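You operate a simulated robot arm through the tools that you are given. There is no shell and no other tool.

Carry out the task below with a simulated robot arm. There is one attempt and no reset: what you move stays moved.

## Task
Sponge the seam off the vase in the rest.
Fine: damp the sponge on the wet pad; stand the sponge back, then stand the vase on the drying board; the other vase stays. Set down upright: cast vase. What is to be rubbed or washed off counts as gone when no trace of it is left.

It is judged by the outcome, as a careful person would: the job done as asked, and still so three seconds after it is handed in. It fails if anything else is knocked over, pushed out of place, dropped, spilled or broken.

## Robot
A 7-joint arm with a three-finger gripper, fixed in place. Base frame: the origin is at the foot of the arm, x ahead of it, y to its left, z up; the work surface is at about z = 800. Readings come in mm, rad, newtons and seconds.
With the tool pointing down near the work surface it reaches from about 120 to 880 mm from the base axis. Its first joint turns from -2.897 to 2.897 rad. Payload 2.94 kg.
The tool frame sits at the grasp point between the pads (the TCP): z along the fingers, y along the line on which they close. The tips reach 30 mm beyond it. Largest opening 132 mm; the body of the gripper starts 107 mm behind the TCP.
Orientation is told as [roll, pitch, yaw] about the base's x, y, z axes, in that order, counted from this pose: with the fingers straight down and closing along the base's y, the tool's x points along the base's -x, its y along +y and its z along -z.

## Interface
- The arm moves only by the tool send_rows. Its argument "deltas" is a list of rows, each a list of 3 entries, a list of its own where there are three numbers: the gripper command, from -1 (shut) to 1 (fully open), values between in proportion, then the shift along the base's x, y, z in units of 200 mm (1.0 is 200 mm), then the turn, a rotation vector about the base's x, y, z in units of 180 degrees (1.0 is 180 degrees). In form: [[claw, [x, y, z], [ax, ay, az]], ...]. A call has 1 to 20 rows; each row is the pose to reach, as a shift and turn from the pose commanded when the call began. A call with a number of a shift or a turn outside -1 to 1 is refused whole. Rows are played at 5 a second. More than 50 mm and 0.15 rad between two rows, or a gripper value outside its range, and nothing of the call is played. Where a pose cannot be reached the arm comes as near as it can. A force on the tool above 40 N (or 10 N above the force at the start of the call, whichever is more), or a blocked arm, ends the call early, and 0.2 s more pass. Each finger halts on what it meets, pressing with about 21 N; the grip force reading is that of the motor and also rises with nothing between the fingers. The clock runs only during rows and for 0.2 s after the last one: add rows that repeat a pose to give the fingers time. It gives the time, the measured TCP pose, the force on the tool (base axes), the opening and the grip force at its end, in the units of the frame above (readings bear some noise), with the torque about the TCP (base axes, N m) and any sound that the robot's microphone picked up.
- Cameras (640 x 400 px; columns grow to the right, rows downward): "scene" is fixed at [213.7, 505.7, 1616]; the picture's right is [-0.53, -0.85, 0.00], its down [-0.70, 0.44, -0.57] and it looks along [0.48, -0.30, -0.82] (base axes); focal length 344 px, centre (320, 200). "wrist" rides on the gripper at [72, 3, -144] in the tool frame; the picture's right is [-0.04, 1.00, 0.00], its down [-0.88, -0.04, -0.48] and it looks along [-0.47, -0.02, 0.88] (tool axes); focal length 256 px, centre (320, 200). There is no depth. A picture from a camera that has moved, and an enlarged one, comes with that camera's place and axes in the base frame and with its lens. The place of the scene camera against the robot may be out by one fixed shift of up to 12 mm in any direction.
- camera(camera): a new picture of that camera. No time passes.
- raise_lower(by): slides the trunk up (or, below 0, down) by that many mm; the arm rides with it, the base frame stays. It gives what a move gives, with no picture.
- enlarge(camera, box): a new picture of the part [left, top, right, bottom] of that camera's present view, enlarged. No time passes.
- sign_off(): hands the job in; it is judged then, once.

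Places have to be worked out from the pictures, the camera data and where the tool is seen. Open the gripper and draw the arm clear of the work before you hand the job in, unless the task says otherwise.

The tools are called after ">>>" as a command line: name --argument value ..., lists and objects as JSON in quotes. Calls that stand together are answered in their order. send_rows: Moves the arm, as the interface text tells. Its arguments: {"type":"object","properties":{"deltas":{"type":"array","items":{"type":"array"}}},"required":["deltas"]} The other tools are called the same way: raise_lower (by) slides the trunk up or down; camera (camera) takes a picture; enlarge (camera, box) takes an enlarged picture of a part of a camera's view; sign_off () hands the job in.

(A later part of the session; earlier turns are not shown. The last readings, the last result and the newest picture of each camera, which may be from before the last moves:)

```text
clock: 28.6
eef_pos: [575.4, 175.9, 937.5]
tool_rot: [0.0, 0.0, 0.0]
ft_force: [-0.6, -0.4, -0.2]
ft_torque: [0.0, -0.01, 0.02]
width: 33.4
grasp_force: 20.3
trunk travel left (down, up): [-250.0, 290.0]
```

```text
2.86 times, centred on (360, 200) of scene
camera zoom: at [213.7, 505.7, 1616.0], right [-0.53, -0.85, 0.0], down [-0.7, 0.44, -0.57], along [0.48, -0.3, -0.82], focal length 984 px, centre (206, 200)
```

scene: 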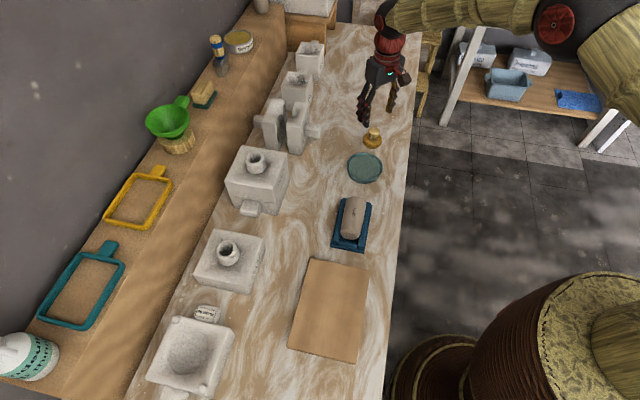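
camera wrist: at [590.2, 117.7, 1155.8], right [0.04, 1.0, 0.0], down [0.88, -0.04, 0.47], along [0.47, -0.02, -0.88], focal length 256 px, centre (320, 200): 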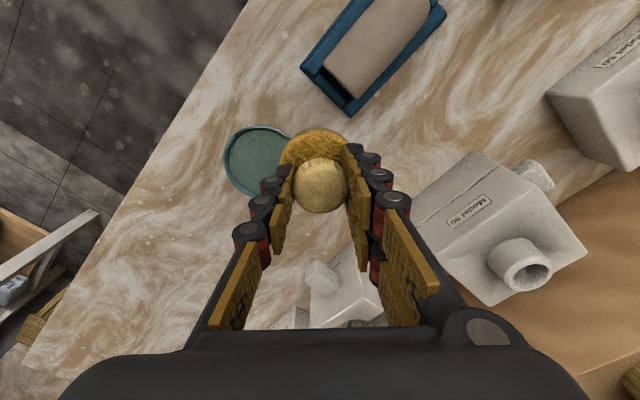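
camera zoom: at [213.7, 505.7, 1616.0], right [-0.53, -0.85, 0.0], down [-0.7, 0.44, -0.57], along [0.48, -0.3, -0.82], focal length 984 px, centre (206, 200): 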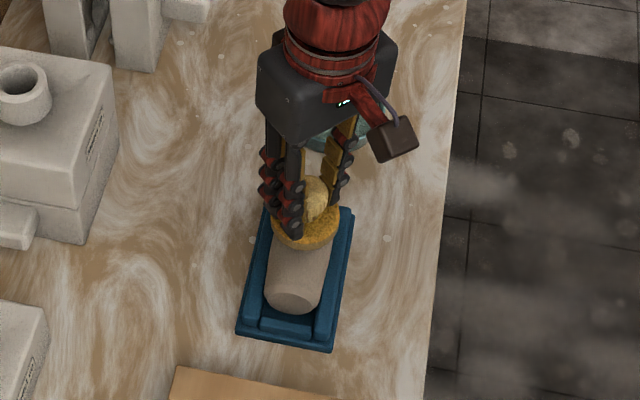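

Second pass done. Now I carry the sponge back, high over the pad, towards its original place at (793, -57.5).

>>> send_rows --deltas '[[-1, [0, 0, 0.2], [0, 0, 0]], [-1, [0.13, -0.138, 0.3], [0, 0, 0]], [-1, [0.27, -0.286, 0.3], [0, 0, 0]], [-1, [0.41, -0.434, 0.3], [0, 0, 0]], [-1, [0.55, -0.582, 0.3], [0, 0, 0]], [-1, [0.69, -0.73, 0.3], [0, 0, 0]], [-1, [0.83, -0.878, 0.3], [0, 0, 0]], [-1, [0.93, -0.98, 0.3], [0, 0, 0]], [-1, [0.93, -0.98, 0.3], [0, 0, 0]]]'

>>> enlarge --camera "scene" --box '[330, 185, 385, 260]'

>>> camera --camera "wrist"

```text
clock: 30.6
eef_pos: [760.8, -24.0, 997.3]
tool_rot: [0.001, 0.001, 0.0]
ft_force: [-0.1, -0.4, 0.0]
ft_torque: [0.0, 0.0, 0.02]
width: 33.0
grasp_force: 20.7
trunk travel left (down, up): [-250.0, 290.0]
```

```text
5.33 times, centred on (358, 222) of scene
camera zoom: at [213.7, 505.7, 1616.0], right [-0.53, -0.85, 0.0], down [-0.7, 0.44, -0.57], along [0.48, -0.3, -0.82], focal length 1837 px, centre (120, 80)
```

zoom: 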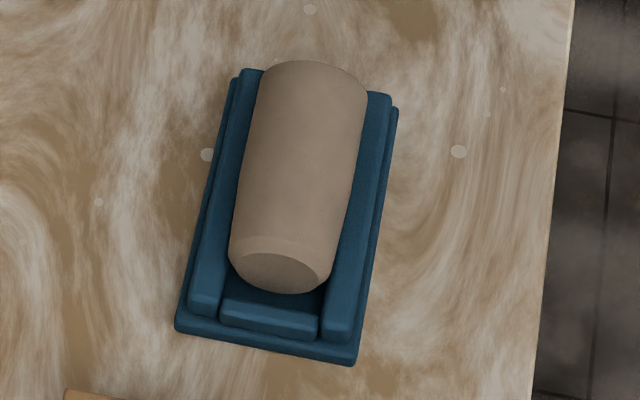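

```text
taken
camera wrist: at [688.6, -20.7, 1141.7], right [0.04, 1.0, 0.0], down [0.88, -0.04, 0.48], along [0.47, -0.02, -0.88], focal length 256 px, centre (320, 200)
```

wrist: 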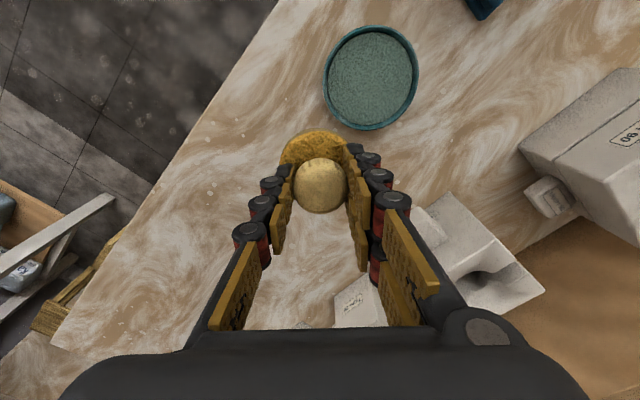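

Vase is clean and unmoved. I position over the sponge's original place and descend to a few mm above the table contact.

>>> send_rows --deltas '[[-1, [0.08, -0.085, 0], [0, 0, 0]], [-1, [0.161, -0.168, -0.1], [0, 0, 0]], [-1, [0.161, -0.168, -0.3], [0, 0, 0]], [-1, [0.161, -0.168, -0.5], [0, 0, 0]], [-1, [0.161, -0.168, -0.62], [0, 0, 0]], [-1, [0.161, -0.168, -0.67], [0, 0, 0]], [-1, [0.161, -0.168, -0.67], [0, 0, 0]]]'

```text
clock: 32.2
eef_pos: [792.2, -54.7, 866.4]
tool_rot: [0.0, -0.002, -0.001]
ft_force: [-0.1, -0.5, 0.0]
ft_torque: [0.03, 0.0, 0.04]
width: 33.4
grasp_force: 21.1
trunk travel left (down, up): [-250.0, 290.0]
```

>>> send_rows --deltas '[[-1, [0.002, -0.007, -0.015], [0, 0, 0]], [-1, [0.002, -0.007, -0.03], [0, 0, 0]], [-1, [0.002, -0.007, -0.038], [0, 0, 0]], [-1, [0.002, -0.007, -0.038], [0, 0, 0]]]'

>>> enlarge --camera "scene" --box '[335, 80, 420, 160]'

```text
clock: 33.2
eef_pos: [792.7, -55.4, 856.6]
tool_rot: [0.0, 0.001, 0.001]
ft_force: [-0.4, 0.2, -0.4]
ft_torque: [0.01, 0.0, 0.01]
width: 33.0
grasp_force: 21.4
trunk travel left (down, up): [-250.0, 290.0]
```

```text
5.00 times, centred on (378, 120) of scene
camera zoom: at [213.7, 505.7, 1616.0], right [-0.53, -0.85, 0.0], down [-0.7, 0.44, -0.57], along [0.48, -0.3, -0.82], focal length 1722 px, centre (32, 600)
```

zoom: 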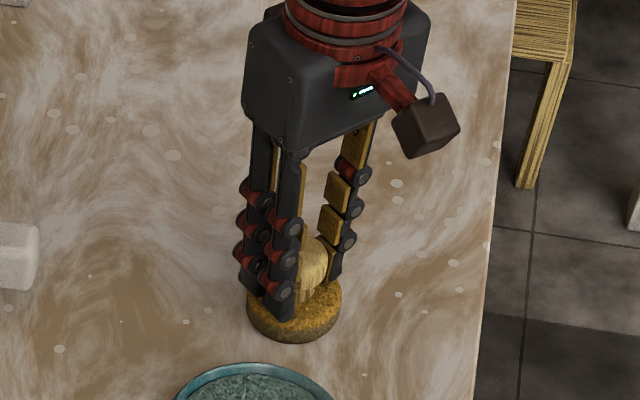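

The picture matches the original placement within a millimetre; no contact force yet. I step down gently.

>>> send_rows --deltas '[[-1, [0, -0.003, -0.005], [0, 0, 0]], [-1, [0, -0.003, -0.01], [0, 0, 0]], [-1, [0, -0.003, -0.01], [0, 0, 0]]]'

```text
clock: 34.0
eef_pos: [791.8, -54.9, 856.7]
tool_rot: [0.001, -0.001, 0.0]
ft_force: [-0.1, 0.9, 9.6]
ft_torque: [0.29, 0.09, 0.01]
width: 33.2
grasp_force: 20.5
trunk travel left (down, up): [-250.0, 290.0]
```

Contact (9.6 N). I ease up a hair and open the gripper, then rise straight up.

>>> send_rows --deltas '[[-1, [0, 0, 0.005], [0, 0, 0]], [-0.4, [0, 0, 0.005], [0, 0, 0]], [-0.1, [0, 0, 0.005], [0, 0, 0]], [0.2, [0, 0, 0.005], [0, 0, 0]], [0.3, [0, 0, 0.005], [0, 0, 0]], [0.3, [0, 0, 0.05], [0, 0, 0]], [0.3, [0, 0, 0.2], [0, 0, 0]], [0.3, [0, 0, 0.4], [0, 0, 0]], [0.3, [0, 0, 0.6], [0, 0, 0]], [0.3, [0, 0, 0.6], [0, 0, 0]]]'

>>> enlarge --camera "scene" --box '[335, 80, 420, 160]'

>>> enlarge --camera "scene" --box '[340, 115, 410, 160]'

>>> camera --camera "wrist"

```text
clock: 36.2
eef_pos: [791.9, -56.0, 976.0]
tool_rot: [-0.001, 0.002, 0.003]
ft_force: [0.3, -0.4, -0.2]
ft_torque: [-0.01, -0.05, 0.02]
width: 85.6
grasp_force: 0.0
trunk travel left (down, up): [-250.0, 290.0]
```

```text
5.00 times, centred on (378, 120) of scene
camera zoom: at [213.7, 505.7, 1616.0], right [-0.53, -0.85, 0.0], down [-0.7, 0.44, -0.57], along [0.48, -0.3, -0.82], focal length 1722 px, centre (32, 600)
```

zoom: 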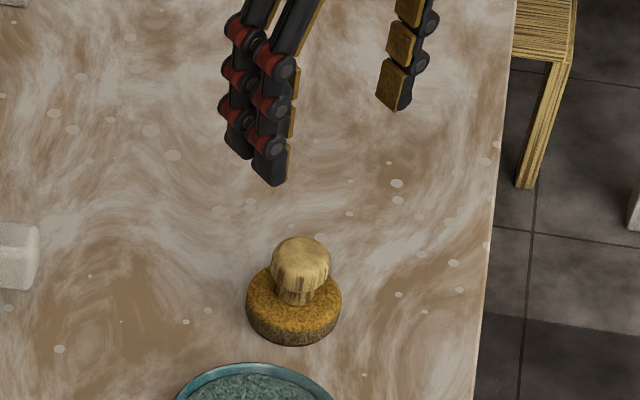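

```text
8.89 times, centred on (375, 138) of scene
camera zoom: at [213.7, 505.7, 1616.0], right [-0.53, -0.85, 0.0], down [-0.7, 0.44, -0.57], along [0.48, -0.3, -0.82], focal length 3062 px, centre (-169, 756)
```

zoom: 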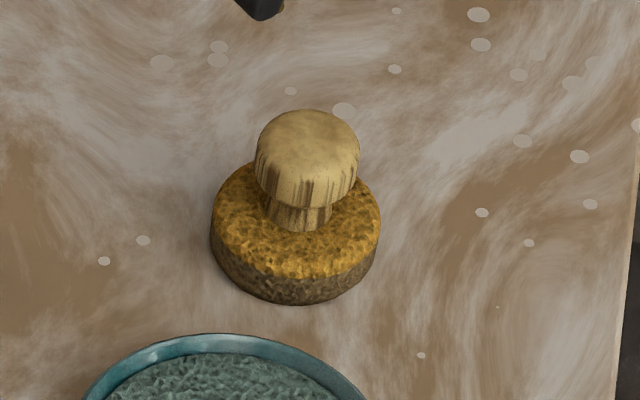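

```text
taken
camera wrist: at [720.6, -53.4, 1118.9], right [0.04, 1.0, 0.0], down [0.88, -0.04, 0.47], along [0.47, -0.02, -0.88], focal length 256 px, centre (320, 200)
```

wrist: 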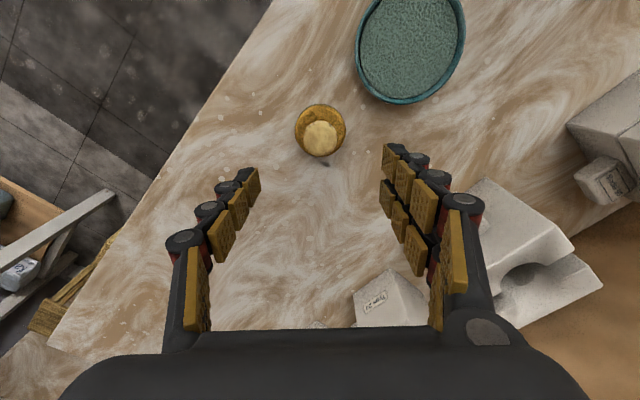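

Sponge stands back in its place with a wet band at the bottom. There's a small dark thing near it in the wrist view; I'll zoom in.

>>> enlarge --camera "wrist" --box '[280, 90, 370, 180]'

>>> enlarge --camera "scene" --box '[355, 115, 390, 150]'

```text
4.44 times, centred on (325, 135) of wrist
camera zoom: at [720.6, -53.4, 1118.9], right [0.04, 1.0, 0.0], down [0.88, -0.04, 0.47], along [0.47, -0.02, -0.88], focal length 1138 px, centre (298, 489)
```

zoom: 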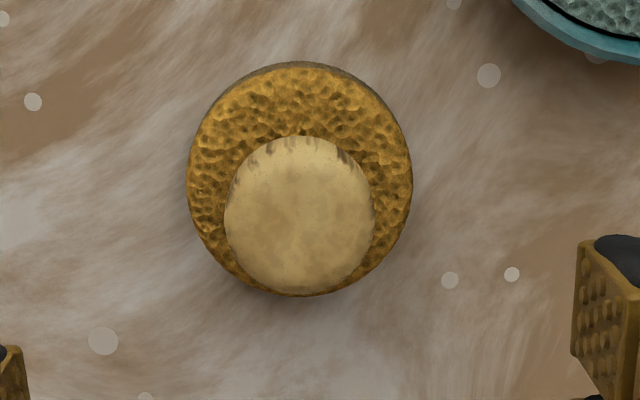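

```text
11.43 times, centred on (372, 132) of scene
camera zoom: at [213.7, 505.7, 1616.0], right [-0.53, -0.85, 0.0], down [-0.7, 0.44, -0.57], along [0.48, -0.3, -0.82], focal length 3936 px, centre (-280, 971)
```

zoom: 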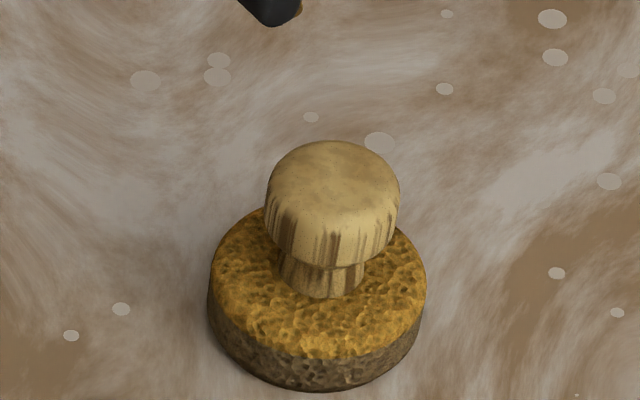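

That speck was only a picture artefact. Now the vase: I need the rest's rail height relative to the vase to plan the grip, so I zoom on its near end.

>>> enlarge --camera "scene" --box '[328, 225, 372, 256]'

>>> enlarge --camera "scene" --box '[330, 192, 376, 226]'

```text
12.90 times, centred on (350, 240) of scene
camera zoom: at [213.7, 505.7, 1616.0], right [-0.53, -0.85, 0.0], down [-0.7, 0.44, -0.57], along [0.48, -0.3, -0.82], focal length 4444 px, centre (-67, -323)
```

zoom: 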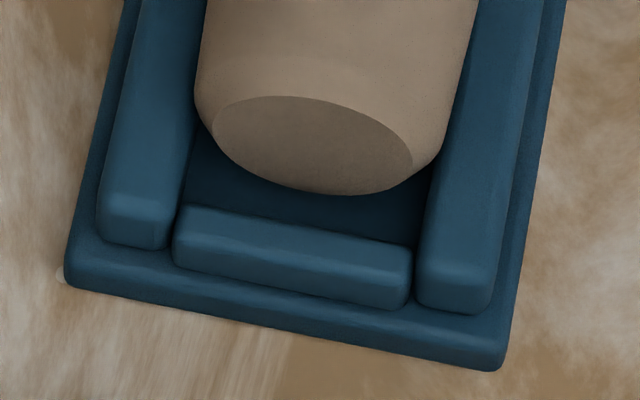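

```text
11.76 times, centred on (353, 209) of scene
camera zoom: at [213.7, 505.7, 1616.0], right [-0.53, -0.85, 0.0], down [-0.7, 0.44, -0.57], along [0.48, -0.3, -0.82], focal length 4052 px, centre (-68, 94)
```

zoom: 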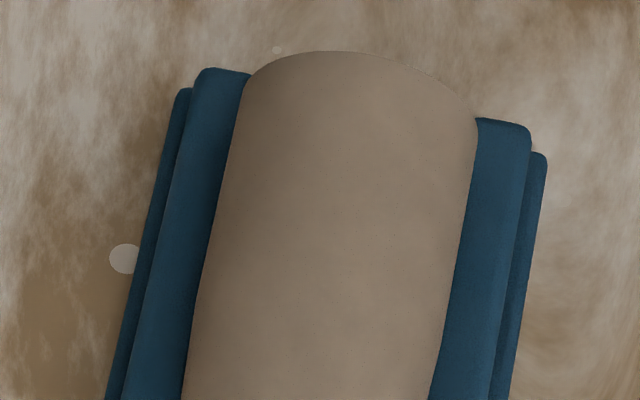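

The rails' tops look to be ~15 mm below the vase's widest line (vase radius ≈29, axis ≈ z 837), leaving room for the fingers. I'll move over the vase with the gripper yawed -45° so it closes across the vase axis.

>>> send_rows --deltas '[[0.3, [-0.13, 0.14, 0.06], [0, 0, -0.035]], [0.3, [-0.265, 0.28, 0.12], [0, 0, -0.07]], [0.3, [-0.4, 0.42, 0.12], [0, 0, -0.105]], [0.3, [-0.53, 0.56, 0.12], [0, 0, -0.14]], [0.3, [-0.66, 0.7, 0.12], [0, 0, -0.175]], [0.3, [-0.8, 0.85, 0.12], [0, 0, -0.21]], [0.3, [-0.93, 0.99, 0.12], [0, 0, -0.25]], [0.3, [-0.93, 0.99, 0.12], [0, 0, -0.25]]]'

>>> camera --camera "wrist"

>>> camera --camera "scene"

```text
clock: 38.0
eef_pos: [606.8, 142.7, 998.0]
tool_rot: [0.002, 0.0, -0.785]
ft_force: [0.0, 0.0, 0.2]
ft_torque: [0.01, 0.0, -0.01]
width: 85.9
grasp_force: 0.0
trunk travel left (down, up): [-250.0, 290.0]
```

```text
taken
camera wrist: at [559.0, 195.9, 1142.0], right [0.74, 0.67, 0.0], down [0.59, -0.65, 0.48], along [0.32, -0.35, -0.88], focal length 256 px, centre (320, 200)
```

wrist: 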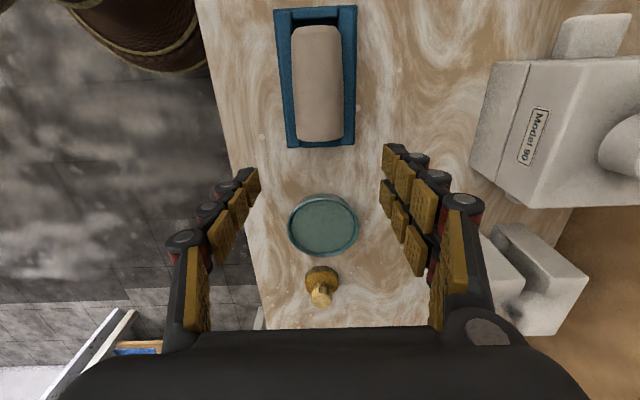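

```text
taken
```

scene: 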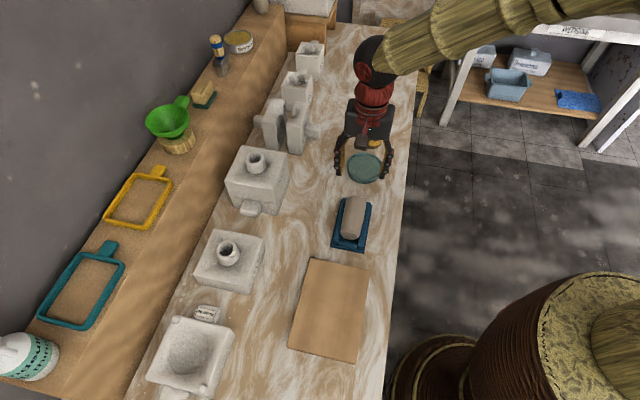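

>>> enlarge --camera "wrist" --box '[260, 0, 370, 160]'

>>> enlarge --camera "wrist" --box '[265, 0, 365, 60]'

>>> enlarge --camera "wrist" --box '[265, 95, 365, 155]'

```text
2.50 times, centred on (315, 80) of wrist
camera zoom: at [559.0, 195.9, 1142.0], right [0.74, 0.67, 0.0], down [0.59, -0.65, 0.48], along [0.32, -0.35, -0.88], focal length 640 px, centre (332, 500)
```

zoom: 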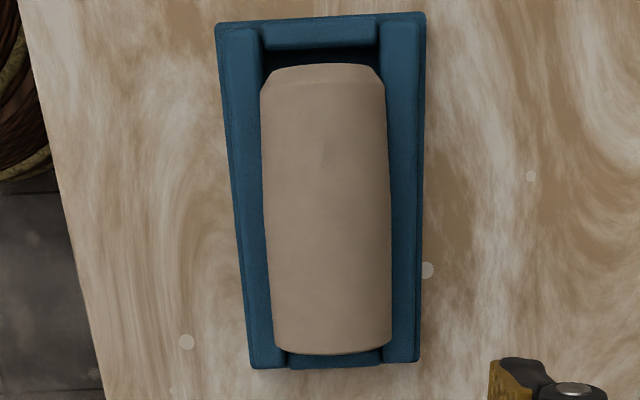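

```text
6.40 times, centred on (315, 30) of wrist
camera zoom: at [559.0, 195.9, 1142.0], right [0.74, 0.67, 0.0], down [0.59, -0.65, 0.48], along [0.32, -0.35, -0.88], focal length 1638 px, centre (352, 1288)
```

zoom: 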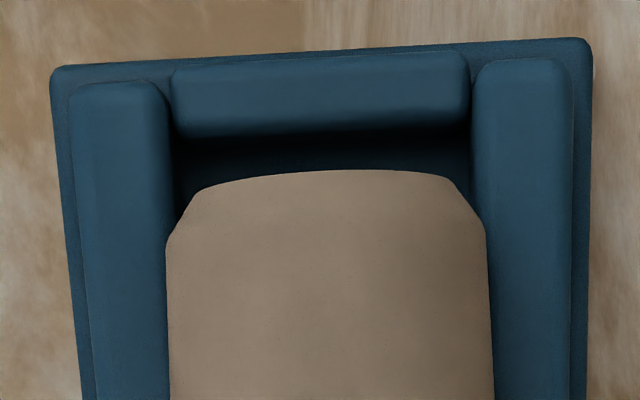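

```text
6.40 times, centred on (315, 125) of wrist
camera zoom: at [559.0, 195.9, 1142.0], right [0.74, 0.67, 0.0], down [0.59, -0.65, 0.48], along [0.32, -0.35, -0.88], focal length 1638 px, centre (352, 680)
```

zoom: 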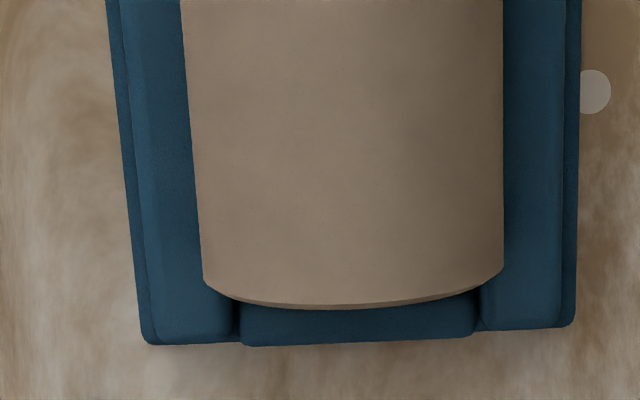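

The vase spans roughly from (536, 216) (base) to (611, 139) (mouth), ~107 mm long, ~54 mm wide. I zoom on the rail ends to get their height for finger clearance.

>>> enlarge --camera "scene" --box '[330, 234, 350, 250]'

>>> enlarge --camera "scene" --box '[354, 238, 374, 254]'

>>> enlarge --camera "wrist" --box '[270, 130, 310, 155]'

```text
16.00 times, centred on (340, 242) of scene
camera zoom: at [213.7, 505.7, 1616.0], right [-0.53, -0.85, 0.0], down [-0.7, 0.44, -0.57], along [0.48, -0.3, -0.82], focal length 5511 px, centre (0, -472)
```

zoom: 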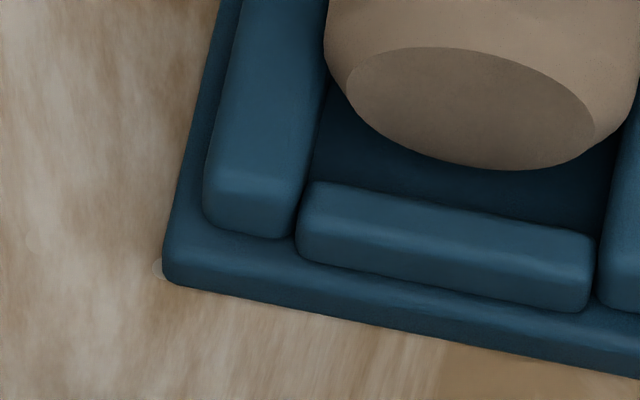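

```text
16.00 times, centred on (364, 246) of scene
camera zoom: at [213.7, 505.7, 1616.0], right [-0.53, -0.85, 0.0], down [-0.7, 0.44, -0.57], along [0.48, -0.3, -0.82], focal length 5511 px, centre (-384, -536)
```

zoom: 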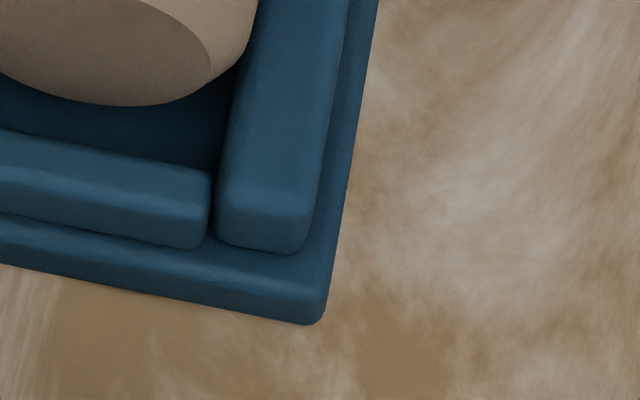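

```text
16.00 times, centred on (290, 142) of wrist
camera zoom: at [559.0, 195.9, 1142.0], right [0.74, 0.67, 0.0], down [0.59, -0.65, 0.48], along [0.32, -0.35, -0.88], focal length 4096 px, centre (800, 1120)
```

zoom: 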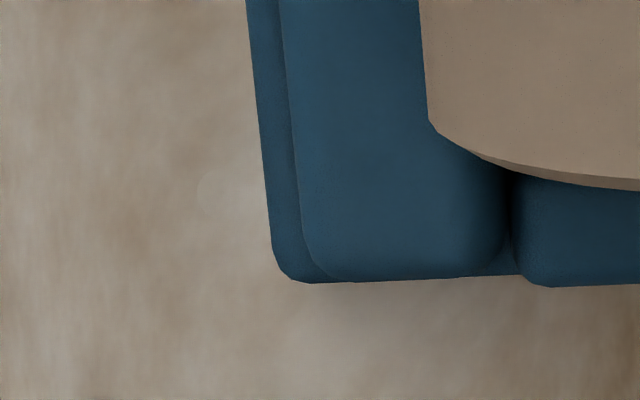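

The rail tops look to be about z 827, the vase's widest line z 839, so the fingers should go in almost vertical and the tool will be nearly horizontal when the vase is stood up. To keep the camera on top in that pose I need the hand turned 180°; I'll start turning it (first 90°) and see that the arm can follow.

>>> send_rows --deltas '[[0.3, [0, 0, 0.03], [0, 0, 0.045]], [0.3, [0, 0, 0.06], [0, 0, 0.09]], [0.3, [0, 0, 0.1], [0, 0, 0.135]], [0.3, [0, 0, 0.1], [0, 0, 0.18]], [0.3, [0, 0, 0.1], [0, 0, 0.225]], [0.3, [0, 0, 0.1], [0, 0, 0.27]], [0.3, [0, 0, 0.1], [0, 0, 0.315]], [0.3, [0, 0, 0.1], [0, 0, 0.36]], [0.3, [0, 0, 0.1], [0, 0, 0.405]], [0.3, [0, 0, 0.1], [0, 0, 0.45]], [0.3, [0, 0, 0.1], [0, 0, 0.5]], [0.3, [0, 0, 0.1], [0, 0, 0.5]]]'

>>> camera --camera "scene"

```text
refused: row 11 steps farther than a row can; nothing moved
```

```text
taken
```

scene: 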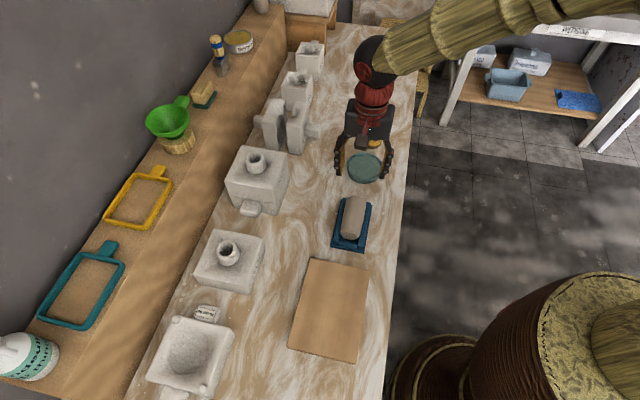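

One step was slightly too large; I resend with even steps.

>>> send_rows --deltas '[[0.3, [0, 0, 0.03], [0, 0, 0.0455]], [0.3, [0, 0, 0.06], [0, 0, 0.091]], [0.3, [0, 0, 0.1], [0, 0, 0.1365]], [0.3, [0, 0, 0.1], [0, 0, 0.182]], [0.3, [0, 0, 0.1], [0, 0, 0.2275]], [0.3, [0, 0, 0.1], [0, 0, 0.273]], [0.3, [0, 0, 0.1], [0, 0, 0.3185]], [0.3, [0, 0, 0.1], [0, 0, 0.364]], [0.3, [0, 0, 0.1], [0, 0, 0.4095]], [0.3, [0, 0, 0.1], [0, 0, 0.455]], [0.3, [0, 0, 0.1], [0, 0, 0.5]], [0.3, [0, 0, 0.1], [0, 0, 0.5]]]'

>>> camera --camera "scene"

```text
clock: 40.6
eef_pos: [606.8, 142.7, 1019.6]
tool_rot: [-0.001, 0.001, 0.787]
ft_force: [0.2, 0.1, 1.7]
ft_torque: [0.0, 0.0, 0.02]
width: 85.8
grasp_force: 0.1
trunk travel left (down, up): [-250.0, 290.0]
```

```text
taken
```

scene: 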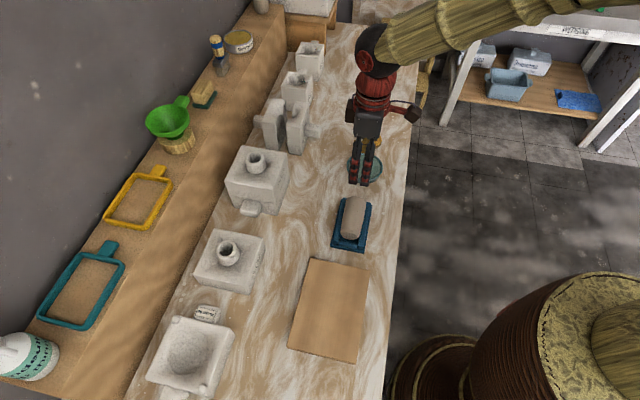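

The arm follows well. I'll continue the turn to yaw 180° while moving over the board, to rehearse (empty-handed) the pose in which the vase will be set down.

>>> send_rows --deltas '[[0.3, [-0.054, 0.0555, 0], [0, 0, 0.0417]], [0.3, [-0.108, 0.111, 0], [0, 0, 0.0833]], [0.3, [-0.162, 0.1665, 0], [0, 0, 0.125]], [0.3, [-0.216, 0.222, 0], [0, 0, 0.1667]], [0.3, [-0.27, 0.2775, 0], [0, 0, 0.2083]], [0.3, [-0.324, 0.333, 0], [0, 0, 0.25]], [0.3, [-0.378, 0.3885, 0], [0, 0, 0.2917]], [0.3, [-0.432, 0.444, 0], [0, 0, 0.3333]], [0.3, [-0.486, 0.4995, 0], [0, 0, 0.375]], [0.3, [-0.54, 0.555, 0], [0, 0, 0.4167]], [0.3, [-0.594, 0.6105, 0], [0, 0, 0.4583]], [0.3, [-0.648, 0.666, 0], [0, 0, 0.5]], [0.3, [-0.702, 0.7215, 0], [0, 0, 0.5417]], [0.3, [-0.756, 0.777, 0], [0, 0, 0.5833]], [0.3, [-0.81, 0.8325, 0], [0, 0, 0.625]], [0.3, [-0.864, 0.888, 0], [0, 0, 0.6667]], [0.3, [-0.918, 0.9435, 0], [0, 0, 0.7083]], [0.3, [-0.972, 1.0, 0], [0, 0, 0.75]], [0.3, [-0.972, 1.0, 0], [0, 0, 0.75]]]'

>>> camera --camera "scene"

>>> camera --camera "wrist"

```text
clock: 44.6
eef_pos: [412.0, 343.2, 1018.4]
tool_rot: [-0.001, 0.001, -3.141]
ft_force: [0.1, 0.4, 0.1]
ft_torque: [0.04, 0.04, 0.01]
width: 85.6
grasp_force: 0.1
trunk travel left (down, up): [-250.0, 290.0]
```

```text
taken
```

scene: 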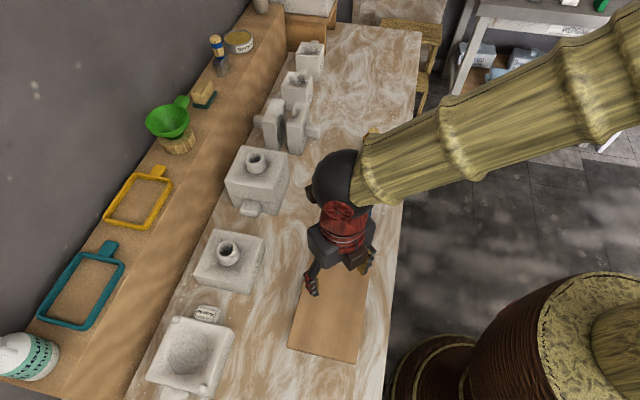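

```text
taken
camera wrist: at [484.8, 339.5, 1161.8], right [-0.04, -1.0, 0.0], down [-0.88, 0.04, 0.48], along [-0.48, 0.02, -0.88], focal length 256 px, centre (320, 200)
```

wrist: 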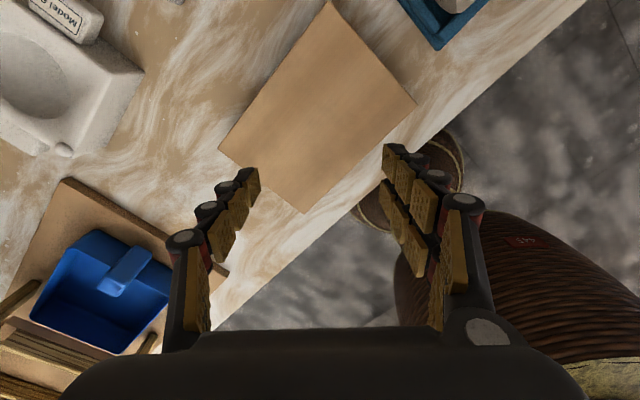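

The board centre comes out at about (408, 351). Now I rehearse the tilt at a safe height: 80° about -y so that the tool points nearly horizontally along +x.

>>> send_rows --deltas '[[0.3, [0, 0, 0], [0, -0.0444, 0]], [0.3, [0, 0, 0], [0, -0.0888, 0]], [0.3, [0, 0, 0], [0, -0.1332, 0]], [0.3, [0, 0, 0], [0, -0.1776, 0]], [0.3, [0, 0, 0], [0, -0.222, 0]], [0.3, [0, 0, 0], [0, -0.2664, 0]], [0.3, [0, 0, 0], [0, -0.3108, 0]], [0.3, [0, 0, 0], [0, -0.3552, 0]], [0.3, [0, 0, 0], [0, -0.3996, 0]], [0.3, [0, 0, 0], [0, -0.444, 0]], [0.3, [0, 0, 0], [0, -0.444, 0]]]'

>>> camera --camera "scene"

>>> camera --camera "wrist"

```text
clock: 47.0
eef_pos: [411.6, 342.7, 1018.6]
tool_rot: [-0.002, 1.396, 3.139]
ft_force: [0.5, 0.6, -0.6]
ft_torque: [-0.01, 0.01, 0.0]
width: 85.7
grasp_force: 0.1
trunk travel left (down, up): [-250.0, 290.0]
```

```text
taken
```

scene: 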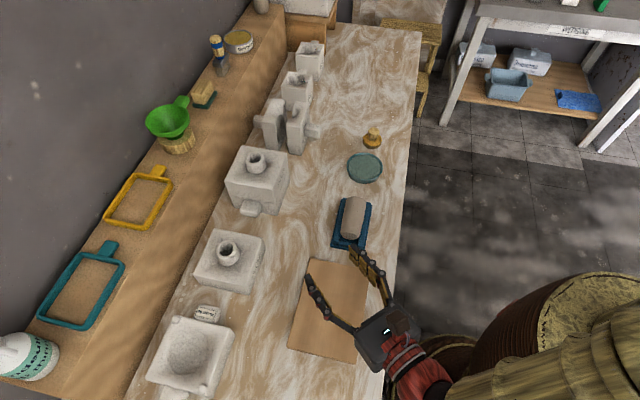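

```text
taken
camera wrist: at [283.9, 339.5, 1114.3], right [-0.01, -1.0, -0.04], down [-0.62, 0.04, -0.78], along [0.78, 0.02, -0.62], focal length 256 px, centre (320, 200)
```

wrist: 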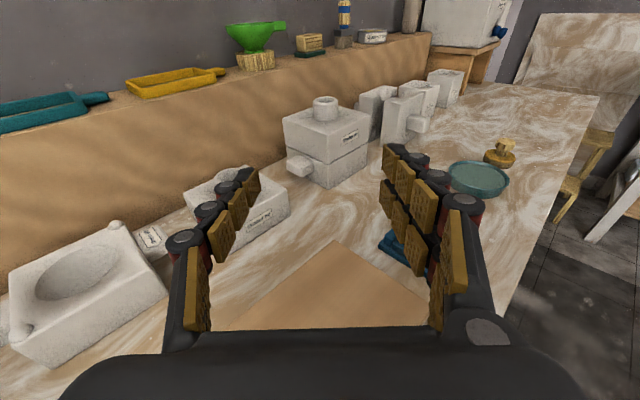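

Reachable. I rehearse lowering to the set-down height (still empty) to be sure the wrist clears the board.

>>> send_rows --deltas '[[0.3, [-0.036, 0.01, -0.16], [0, 0, 0]], [0.3, [-0.072, 0.02, -0.32], [0, 0, 0]], [0.3, [-0.108, 0.03, -0.48], [0, 0, 0]], [0.3, [-0.143, 0.0415, -0.643], [0, 0, 0]], [0.3, [-0.143, 0.0415, -0.643], [0, 0, 0]]]'

>>> camera --camera "scene"

>>> camera --camera "wrist"

>>> enlarge --camera "wrist" --box '[340, 100, 500, 260]'

```text
clock: 48.2
eef_pos: [384.4, 352.1, 888.8]
tool_rot: [-0.001, 1.392, 3.143]
ft_force: [0.7, 1.0, 0.0]
ft_torque: [0.0, 0.02, 0.01]
width: 85.8
grasp_force: 0.0
trunk travel left (down, up): [-250.0, 290.0]
```

```text
taken
```

scene: 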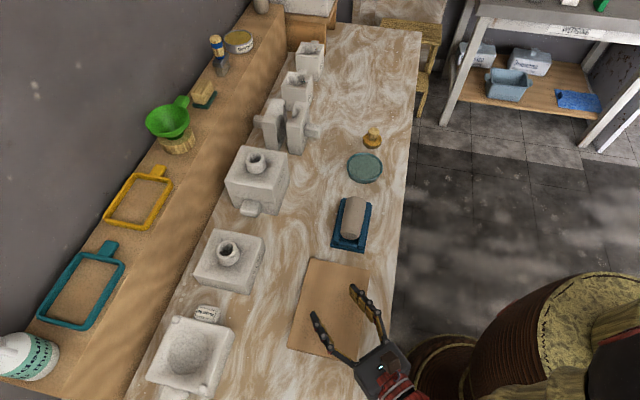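

```text
taken
camera wrist: at [255.2, 348.2, 985.6], right [-0.01, -1.0, -0.04], down [-0.62, 0.04, -0.78], along [0.78, 0.02, -0.62], focal length 256 px, centre (320, 200)
```

wrist: 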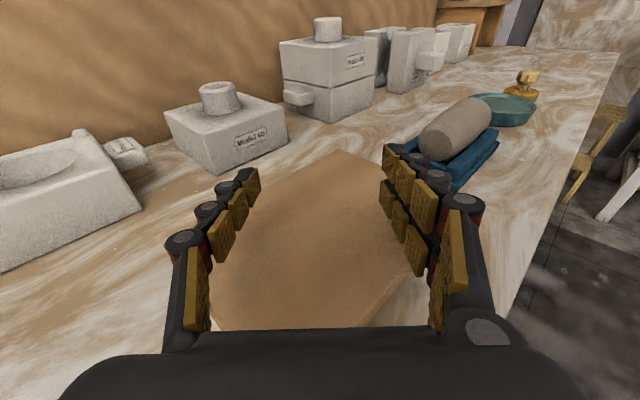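

```text
2.50 times, centred on (420, 180) of wrist
camera zoom: at [255.2, 348.2, 985.6], right [-0.01, -1.0, -0.04], down [-0.62, 0.04, -0.78], along [0.78, 0.02, -0.62], focal length 640 px, centre (70, 250)
```

zoom: 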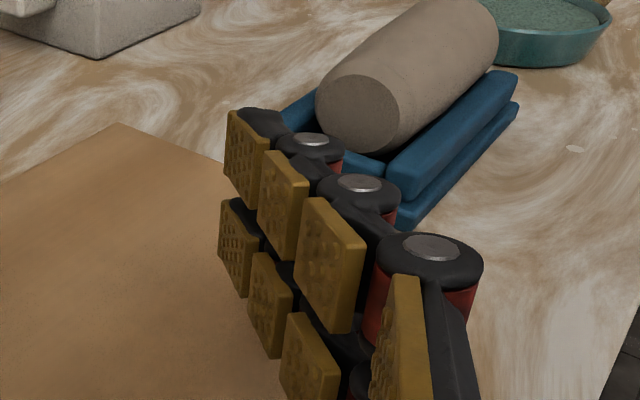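

The set-down pose is reachable with good clearance, and this low view confirms the rail tops at about z 828, well under the vase's mid-height. Now I go back up, untilt and return over the vase for the pick.

>>> send_rows --deltas '[[0.3, [0, 0, 0.22], [0, 0, 0]], [0.3, [0, 0, 0.44], [0, 0, 0]], [0.3, [0, 0, 0.646], [0, 0, 0]], [0.3, [0.097, -0.09, 0.646], [0, 0.0444, 0]], [0.3, [0.194, -0.18, 0.646], [0, 0.0888, 0]], [0.3, [0.291, -0.27, 0.646], [0, 0.1332, 0]], [0.3, [0.388, -0.36, 0.646], [0, 0.1776, 0]], [0.3, [0.485, -0.45, 0.646], [0, 0.222, 0]], [0.3, [0.582, -0.54, 0.646], [0, 0.2664, 0]], [0.3, [0.679, -0.63, 0.646], [0, 0.3108, 0]], [0.3, [0.776, -0.72, 0.646], [0, 0.3552, 0]], [0.3, [0.873, -0.81, 0.646], [0, 0.3996, 0]], [0.3, [0.9775, -0.907, 0.6], [0, 0.444, 0]], [0.3, [0.9775, -0.907, 0.6], [0, 0.444, 0]]]'

>>> camera --camera "scene"

```text
clock: 51.2
eef_pos: [577.3, 169.3, 1008.2]
tool_rot: [0.0, -0.001, -3.143]
ft_force: [0.7, -0.7, 0.7]
ft_torque: [0.0, 0.05, 0.01]
width: 85.8
grasp_force: 0.1
trunk travel left (down, up): [-250.0, 290.0]
```

```text
taken
```

scene: 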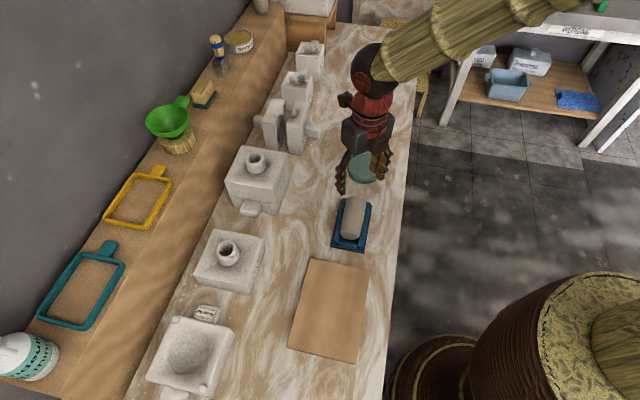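

Now I yaw back by 45° so the fingers close across the vase, and look from the mouth side.

>>> send_rows --deltas '[[0.3, [0.002, 0.002, -0.05], [0, 0, -0.0417]], [0.3, [0.004, 0.004, -0.1], [0, 0, -0.0833]], [0.3, [0.008, 0.005, -0.15], [0, 0, -0.125]], [0.3, [0.01, 0.006, -0.2], [0, 0, -0.1667]], [0.3, [0.013, 0.006, -0.24], [0, 0, -0.2083]], [0.3, [0.013, 0.006, -0.24], [0, 0, -0.25]], [0.3, [0.013, 0.006, -0.24], [0, 0, -0.25]]]'

>>> camera --camera "wrist"

>>> enlarge --camera "wrist" --box '[220, 60, 420, 230]'

```text
clock: 52.8
eef_pos: [580.9, 170.9, 962.9]
tool_rot: [-0.001, -0.001, 2.355]
ft_force: [0.5, 0.1, -0.6]
ft_torque: [-0.01, 0.0, -0.02]
width: 85.6
grasp_force: 0.1
trunk travel left (down, up): [-250.0, 290.0]
```

```text
taken
camera wrist: at [630.9, 117.1, 1105.7], right [-0.74, -0.67, 0.0], down [-0.59, 0.65, 0.48], along [-0.32, 0.35, -0.88], focal length 256 px, centre (320, 200)
```

wrist: 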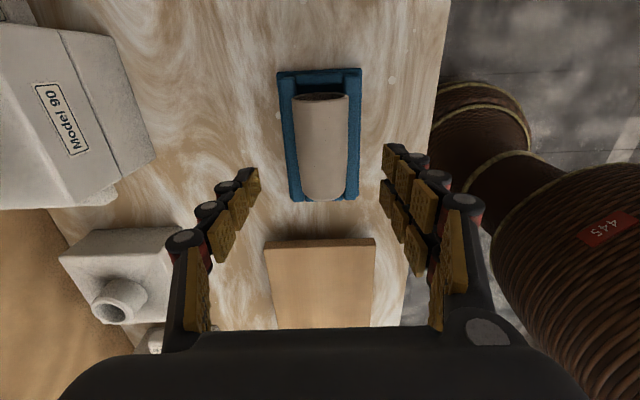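

```text
2.35 times, centred on (320, 145) of wrist
camera zoom: at [630.9, 117.1, 1105.7], right [-0.74, -0.67, 0.0], down [-0.59, 0.65, 0.48], along [-0.32, 0.35, -0.88], focal length 602 px, centre (320, 329)
```

zoom: 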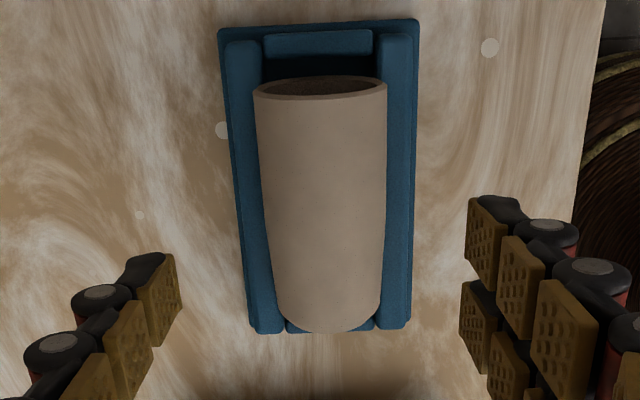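

Centre line confirmed (within 1 mm of the TCP). I tilt 10° and descend with open fingers to just above the final grip height.

>>> send_rows --deltas '[[0.3, [0, 0, -0.1], [0.0197, 0.0197, 0]], [0.3, [-0.002, 0, -0.2], [0.0393, 0.0393, 0]], [0.3, [-0.004, -0.002, -0.32], [0.0393, 0.0393, 0]], [0.3, [-0.005, -0.002, -0.42], [0.0393, 0.0393, 0]], [0.3, [-0.005, -0.002, -0.46], [0.0393, 0.0393, 0]], [0.3, [-0.005, -0.002, -0.46], [0.0393, 0.0393, 0]]]'

>>> camera --camera "wrist"

>>> enlarge --camera "scene" --box '[300, 150, 410, 260]'

```text
clock: 54.2
eef_pos: [579.9, 170.8, 869.1]
tool_rot: [0.001, -0.175, 2.355]
ft_force: [-0.2, 0.7, -1.1]
ft_torque: [-0.04, 0.01, 0.04]
width: 85.9
grasp_force: 0.1
trunk travel left (down, up): [-250.0, 290.0]
```

```text
taken
camera wrist: at [647.0, 100.5, 998.2], right [-0.74, -0.68, 0.01], down [-0.53, 0.58, 0.62], along [-0.42, 0.45, -0.78], focal length 256 px, centre (320, 200)
```

wrist: 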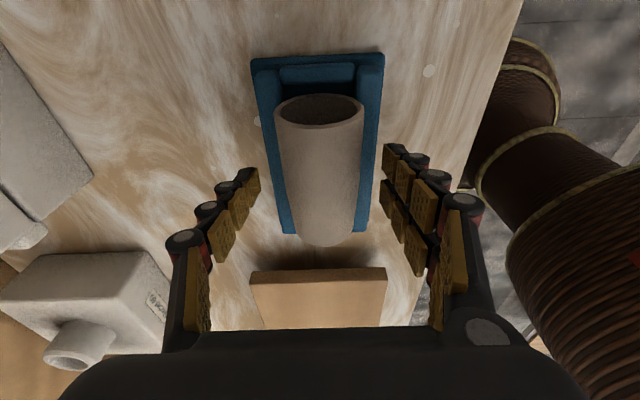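

```text
3.64 times, centred on (355, 205) of scene
camera zoom: at [213.7, 505.7, 1616.0], right [-0.53, -0.85, 0.0], down [-0.7, 0.44, -0.57], along [0.48, -0.3, -0.82], focal length 1252 px, centre (193, 182)
```

zoom: 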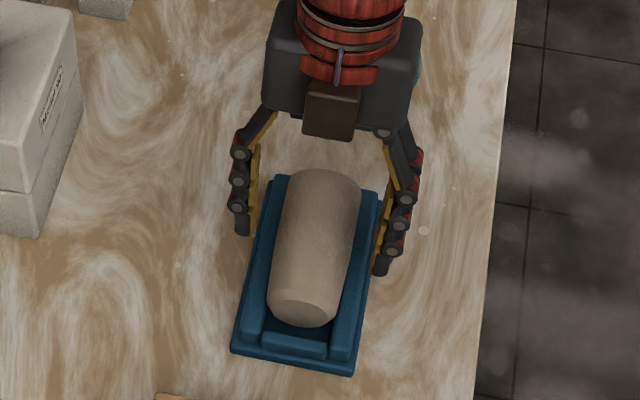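

Geometry looks right: fingers straddle the vase, outside the rails. I lower 5 mm more and close slowly in stages, checking the width.

>>> send_rows --deltas '[[0.3, [0, 0, -0.013], [0, 0, 0]], [0.3, [0, 0, -0.026], [0, 0, 0]], [0.15, [0, 0, -0.026], [0, 0, 0]], [0.0, [0, 0, -0.026], [0, 0, 0]], [0.0, [0, 0, -0.026], [0, 0, 0]]]'

>>> enlarge --camera "scene" --box '[300, 150, 410, 260]'

>>> enlarge --camera "wrist" --box '[220, 60, 420, 260]'

```text
clock: 55.4
eef_pos: [580.1, 170.7, 864.8]
tool_rot: [-0.001, -0.175, 2.358]
ft_force: [0.9, 0.3, 0.7]
ft_torque: [-0.02, -0.03, 0.0]
width: 66.0
grasp_force: 0.1
trunk travel left (down, up): [-250.0, 290.0]
```

```text
3.64 times, centred on (355, 205) of scene
camera zoom: at [213.7, 505.7, 1616.0], right [-0.53, -0.85, 0.0], down [-0.7, 0.44, -0.57], along [0.48, -0.3, -0.82], focal length 1252 px, centre (193, 182)
```

zoom: 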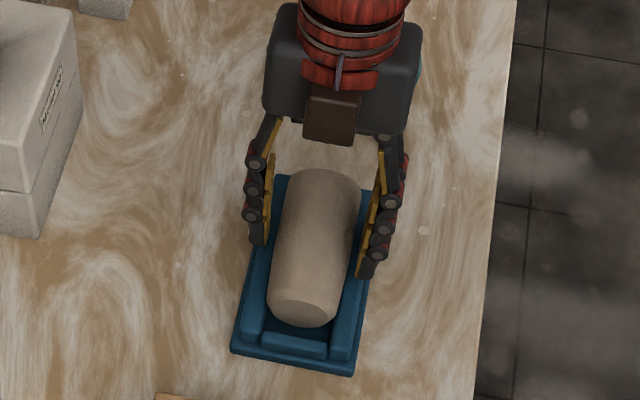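

```text
2.00 times, centred on (320, 160) of wrist
camera zoom: at [646.6, 99.9, 993.6], right [-0.74, -0.68, 0.01], down [-0.53, 0.58, 0.62], along [-0.42, 0.45, -0.78], focal length 512 px, centre (320, 280)
```

zoom: 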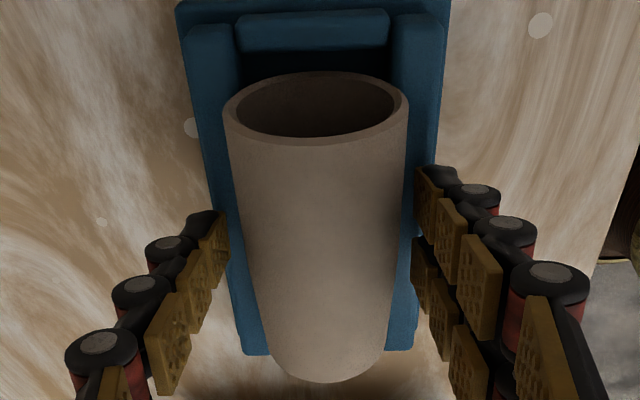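

No contact with the rails at 66 mm opening (fingers already over the rails). I close fully on the vase.

>>> send_rows --deltas '[[-0.1, [0, 0, 0], [0, 0, 0]], [-0.2, [0, 0, 0], [0, 0, 0]], [-1, [0, 0, 0], [0, 0, 0]], [-1, [0, 0, 0], [0, 0, 0]], [-1, [0, 0, 0], [0, 0, 0]]]'

>>> enlarge --camera "wrist" --box '[220, 60, 420, 260]'

>>> enlarge --camera "scene" --box '[300, 150, 410, 260]'

```text
clock: 56.6
eef_pos: [578.6, 170.1, 865.8]
tool_rot: [0.001, -0.174, 2.357]
ft_force: [-3.6, -3.6, 1.8]
ft_torque: [-0.14, 0.05, -0.19]
width: 52.2
grasp_force: 20.8
trunk travel left (down, up): [-250.0, 290.0]
```

```text
2.00 times, centred on (320, 160) of wrist
camera zoom: at [646.1, 99.5, 993.6], right [-0.74, -0.68, 0.01], down [-0.53, 0.58, 0.62], along [-0.42, 0.45, -0.78], focal length 512 px, centre (320, 280)
```

zoom: 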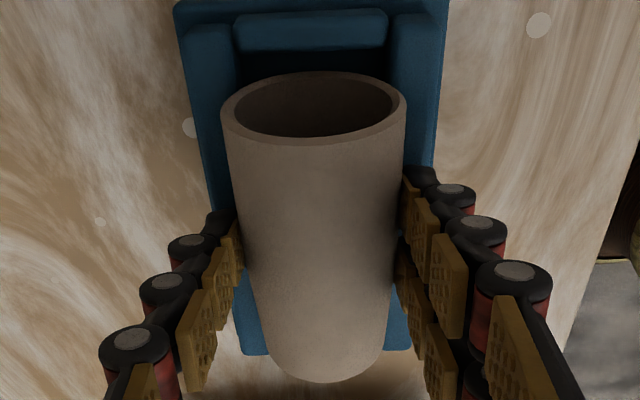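

```text
3.64 times, centred on (355, 205) of scene
camera zoom: at [213.7, 505.7, 1616.0], right [-0.53, -0.85, 0.0], down [-0.7, 0.44, -0.57], along [0.48, -0.3, -0.82], focal length 1252 px, centre (193, 182)
```

zoom: 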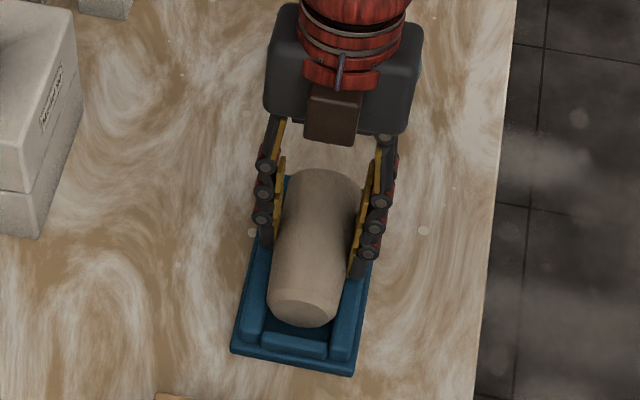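

Vase is gripped (52.2 mm, 21 N). I lift it straight up a little and check that it comes along without the rest.

>>> send_rows --deltas '[[-1, [0, 0, 0.02], [0, 0, 0]], [-1, [0, 0, 0.05], [0, 0, 0]], [-1, [0, 0, 0.1], [0, 0, 0]], [-1, [0, 0, 0.15], [0, 0, 0]], [-1, [0, 0, 0.15], [0, 0, 0]]]'

>>> enlarge --camera "scene" --box '[300, 150, 410, 260]'

>>> enlarge --camera "wrist" --box '[220, 60, 420, 260]'

```text
clock: 57.8
eef_pos: [580.7, 171.1, 894.8]
tool_rot: [0.001, -0.174, 2.356]
ft_force: [-0.4, -0.5, -0.9]
ft_torque: [-0.02, 0.05, 0.01]
width: 52.3
grasp_force: 20.9
trunk travel left (down, up): [-250.0, 290.0]
```

```text
3.64 times, centred on (355, 205) of scene
camera zoom: at [213.7, 505.7, 1616.0], right [-0.53, -0.85, 0.0], down [-0.7, 0.44, -0.57], along [0.48, -0.3, -0.82], focal length 1252 px, centre (193, 182)
```

zoom: 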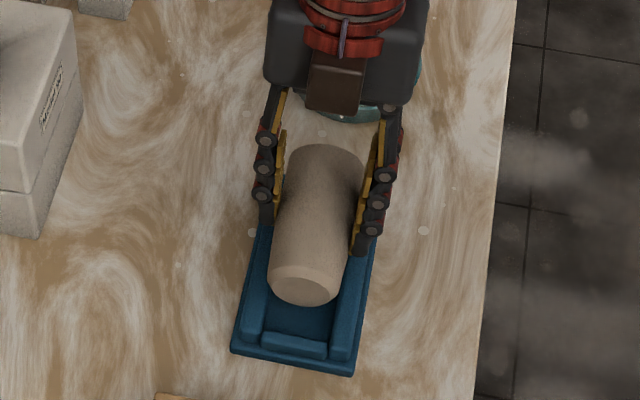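

```text
2.00 times, centred on (320, 160) of wrist
camera zoom: at [647.2, 100.2, 1023.2], right [-0.74, -0.68, 0.01], down [-0.53, 0.58, 0.62], along [-0.42, 0.45, -0.78], focal length 512 px, centre (320, 280)
```

zoom: 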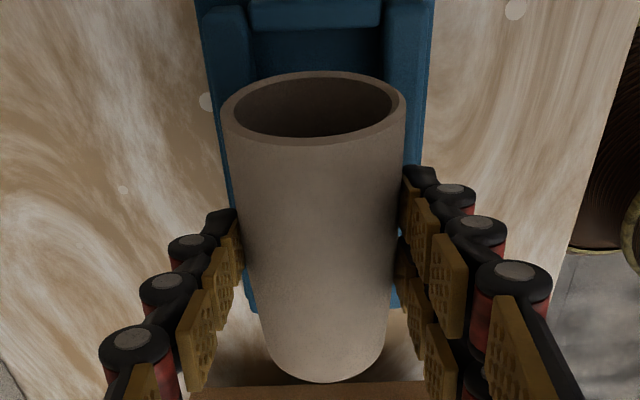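

The vase comes up cleanly, the rest stays put. I raise it to z≈1018 and carry it over the board, yawing +45° on the way.

>>> send_rows --deltas '[[-1, [0, 0, 0.15], [0, 0, 0]], [-1, [0, 0, 0.3], [0, 0, 0]], [-1, [0, 0, 0.46], [0, 0, 0]], [-1, [0, 0, 0.62], [0, 0, 0]], [-1, [-0.124, 0.112, 0.62], [0, 0, 0.031]], [-1, [-0.248, 0.225, 0.62], [0, 0, 0.0625]], [-1, [-0.372, 0.337, 0.62], [0, 0, 0.094]], [-1, [-0.496, 0.45, 0.62], [0, 0, 0.125]], [-1, [-0.62, 0.562, 0.62], [0, 0, 0.156]], [-1, [-0.744, 0.675, 0.62], [0, 0, 0.1875]], [-1, [-0.868, 0.787, 0.62], [0, 0, 0.219]], [-1, [-0.9885, 0.9, 0.62], [0, 0, 0.25]], [-1, [-0.9885, 0.9, 0.62], [0, 0, 0.25]]]'

>>> camera --camera "scene"

>>> camera --camera "wrist"

```text
clock: 60.6
eef_pos: [383.3, 350.5, 1016.4]
tool_rot: [-0.001, -0.175, -3.141]
ft_force: [-0.8, 0.9, -1.3]
ft_torque: [0.0, -0.06, 0.01]
width: 52.5
grasp_force: 21.0
trunk travel left (down, up): [-250.0, 290.0]
```

```text
taken
```

scene: 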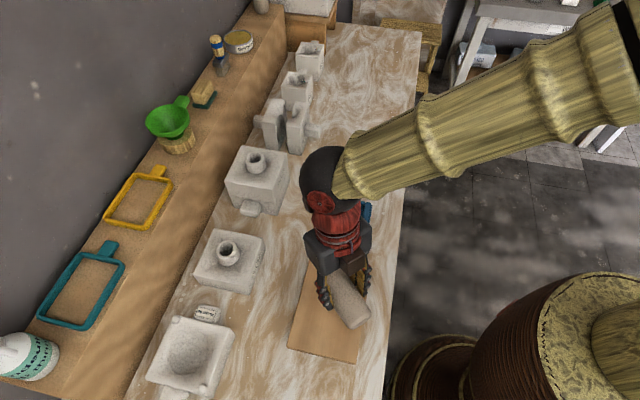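

```text
taken
camera wrist: at [479.7, 347.0, 1145.6], right [-0.04, -1.0, 0.01], down [-0.78, 0.04, 0.62], along [-0.62, 0.02, -0.78], focal length 256 px, centre (320, 200)
```

wrist: 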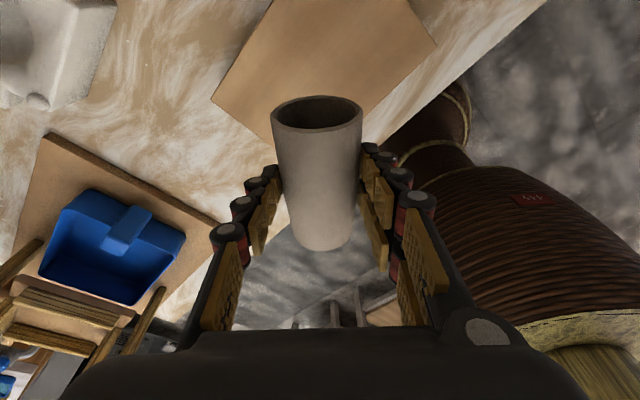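

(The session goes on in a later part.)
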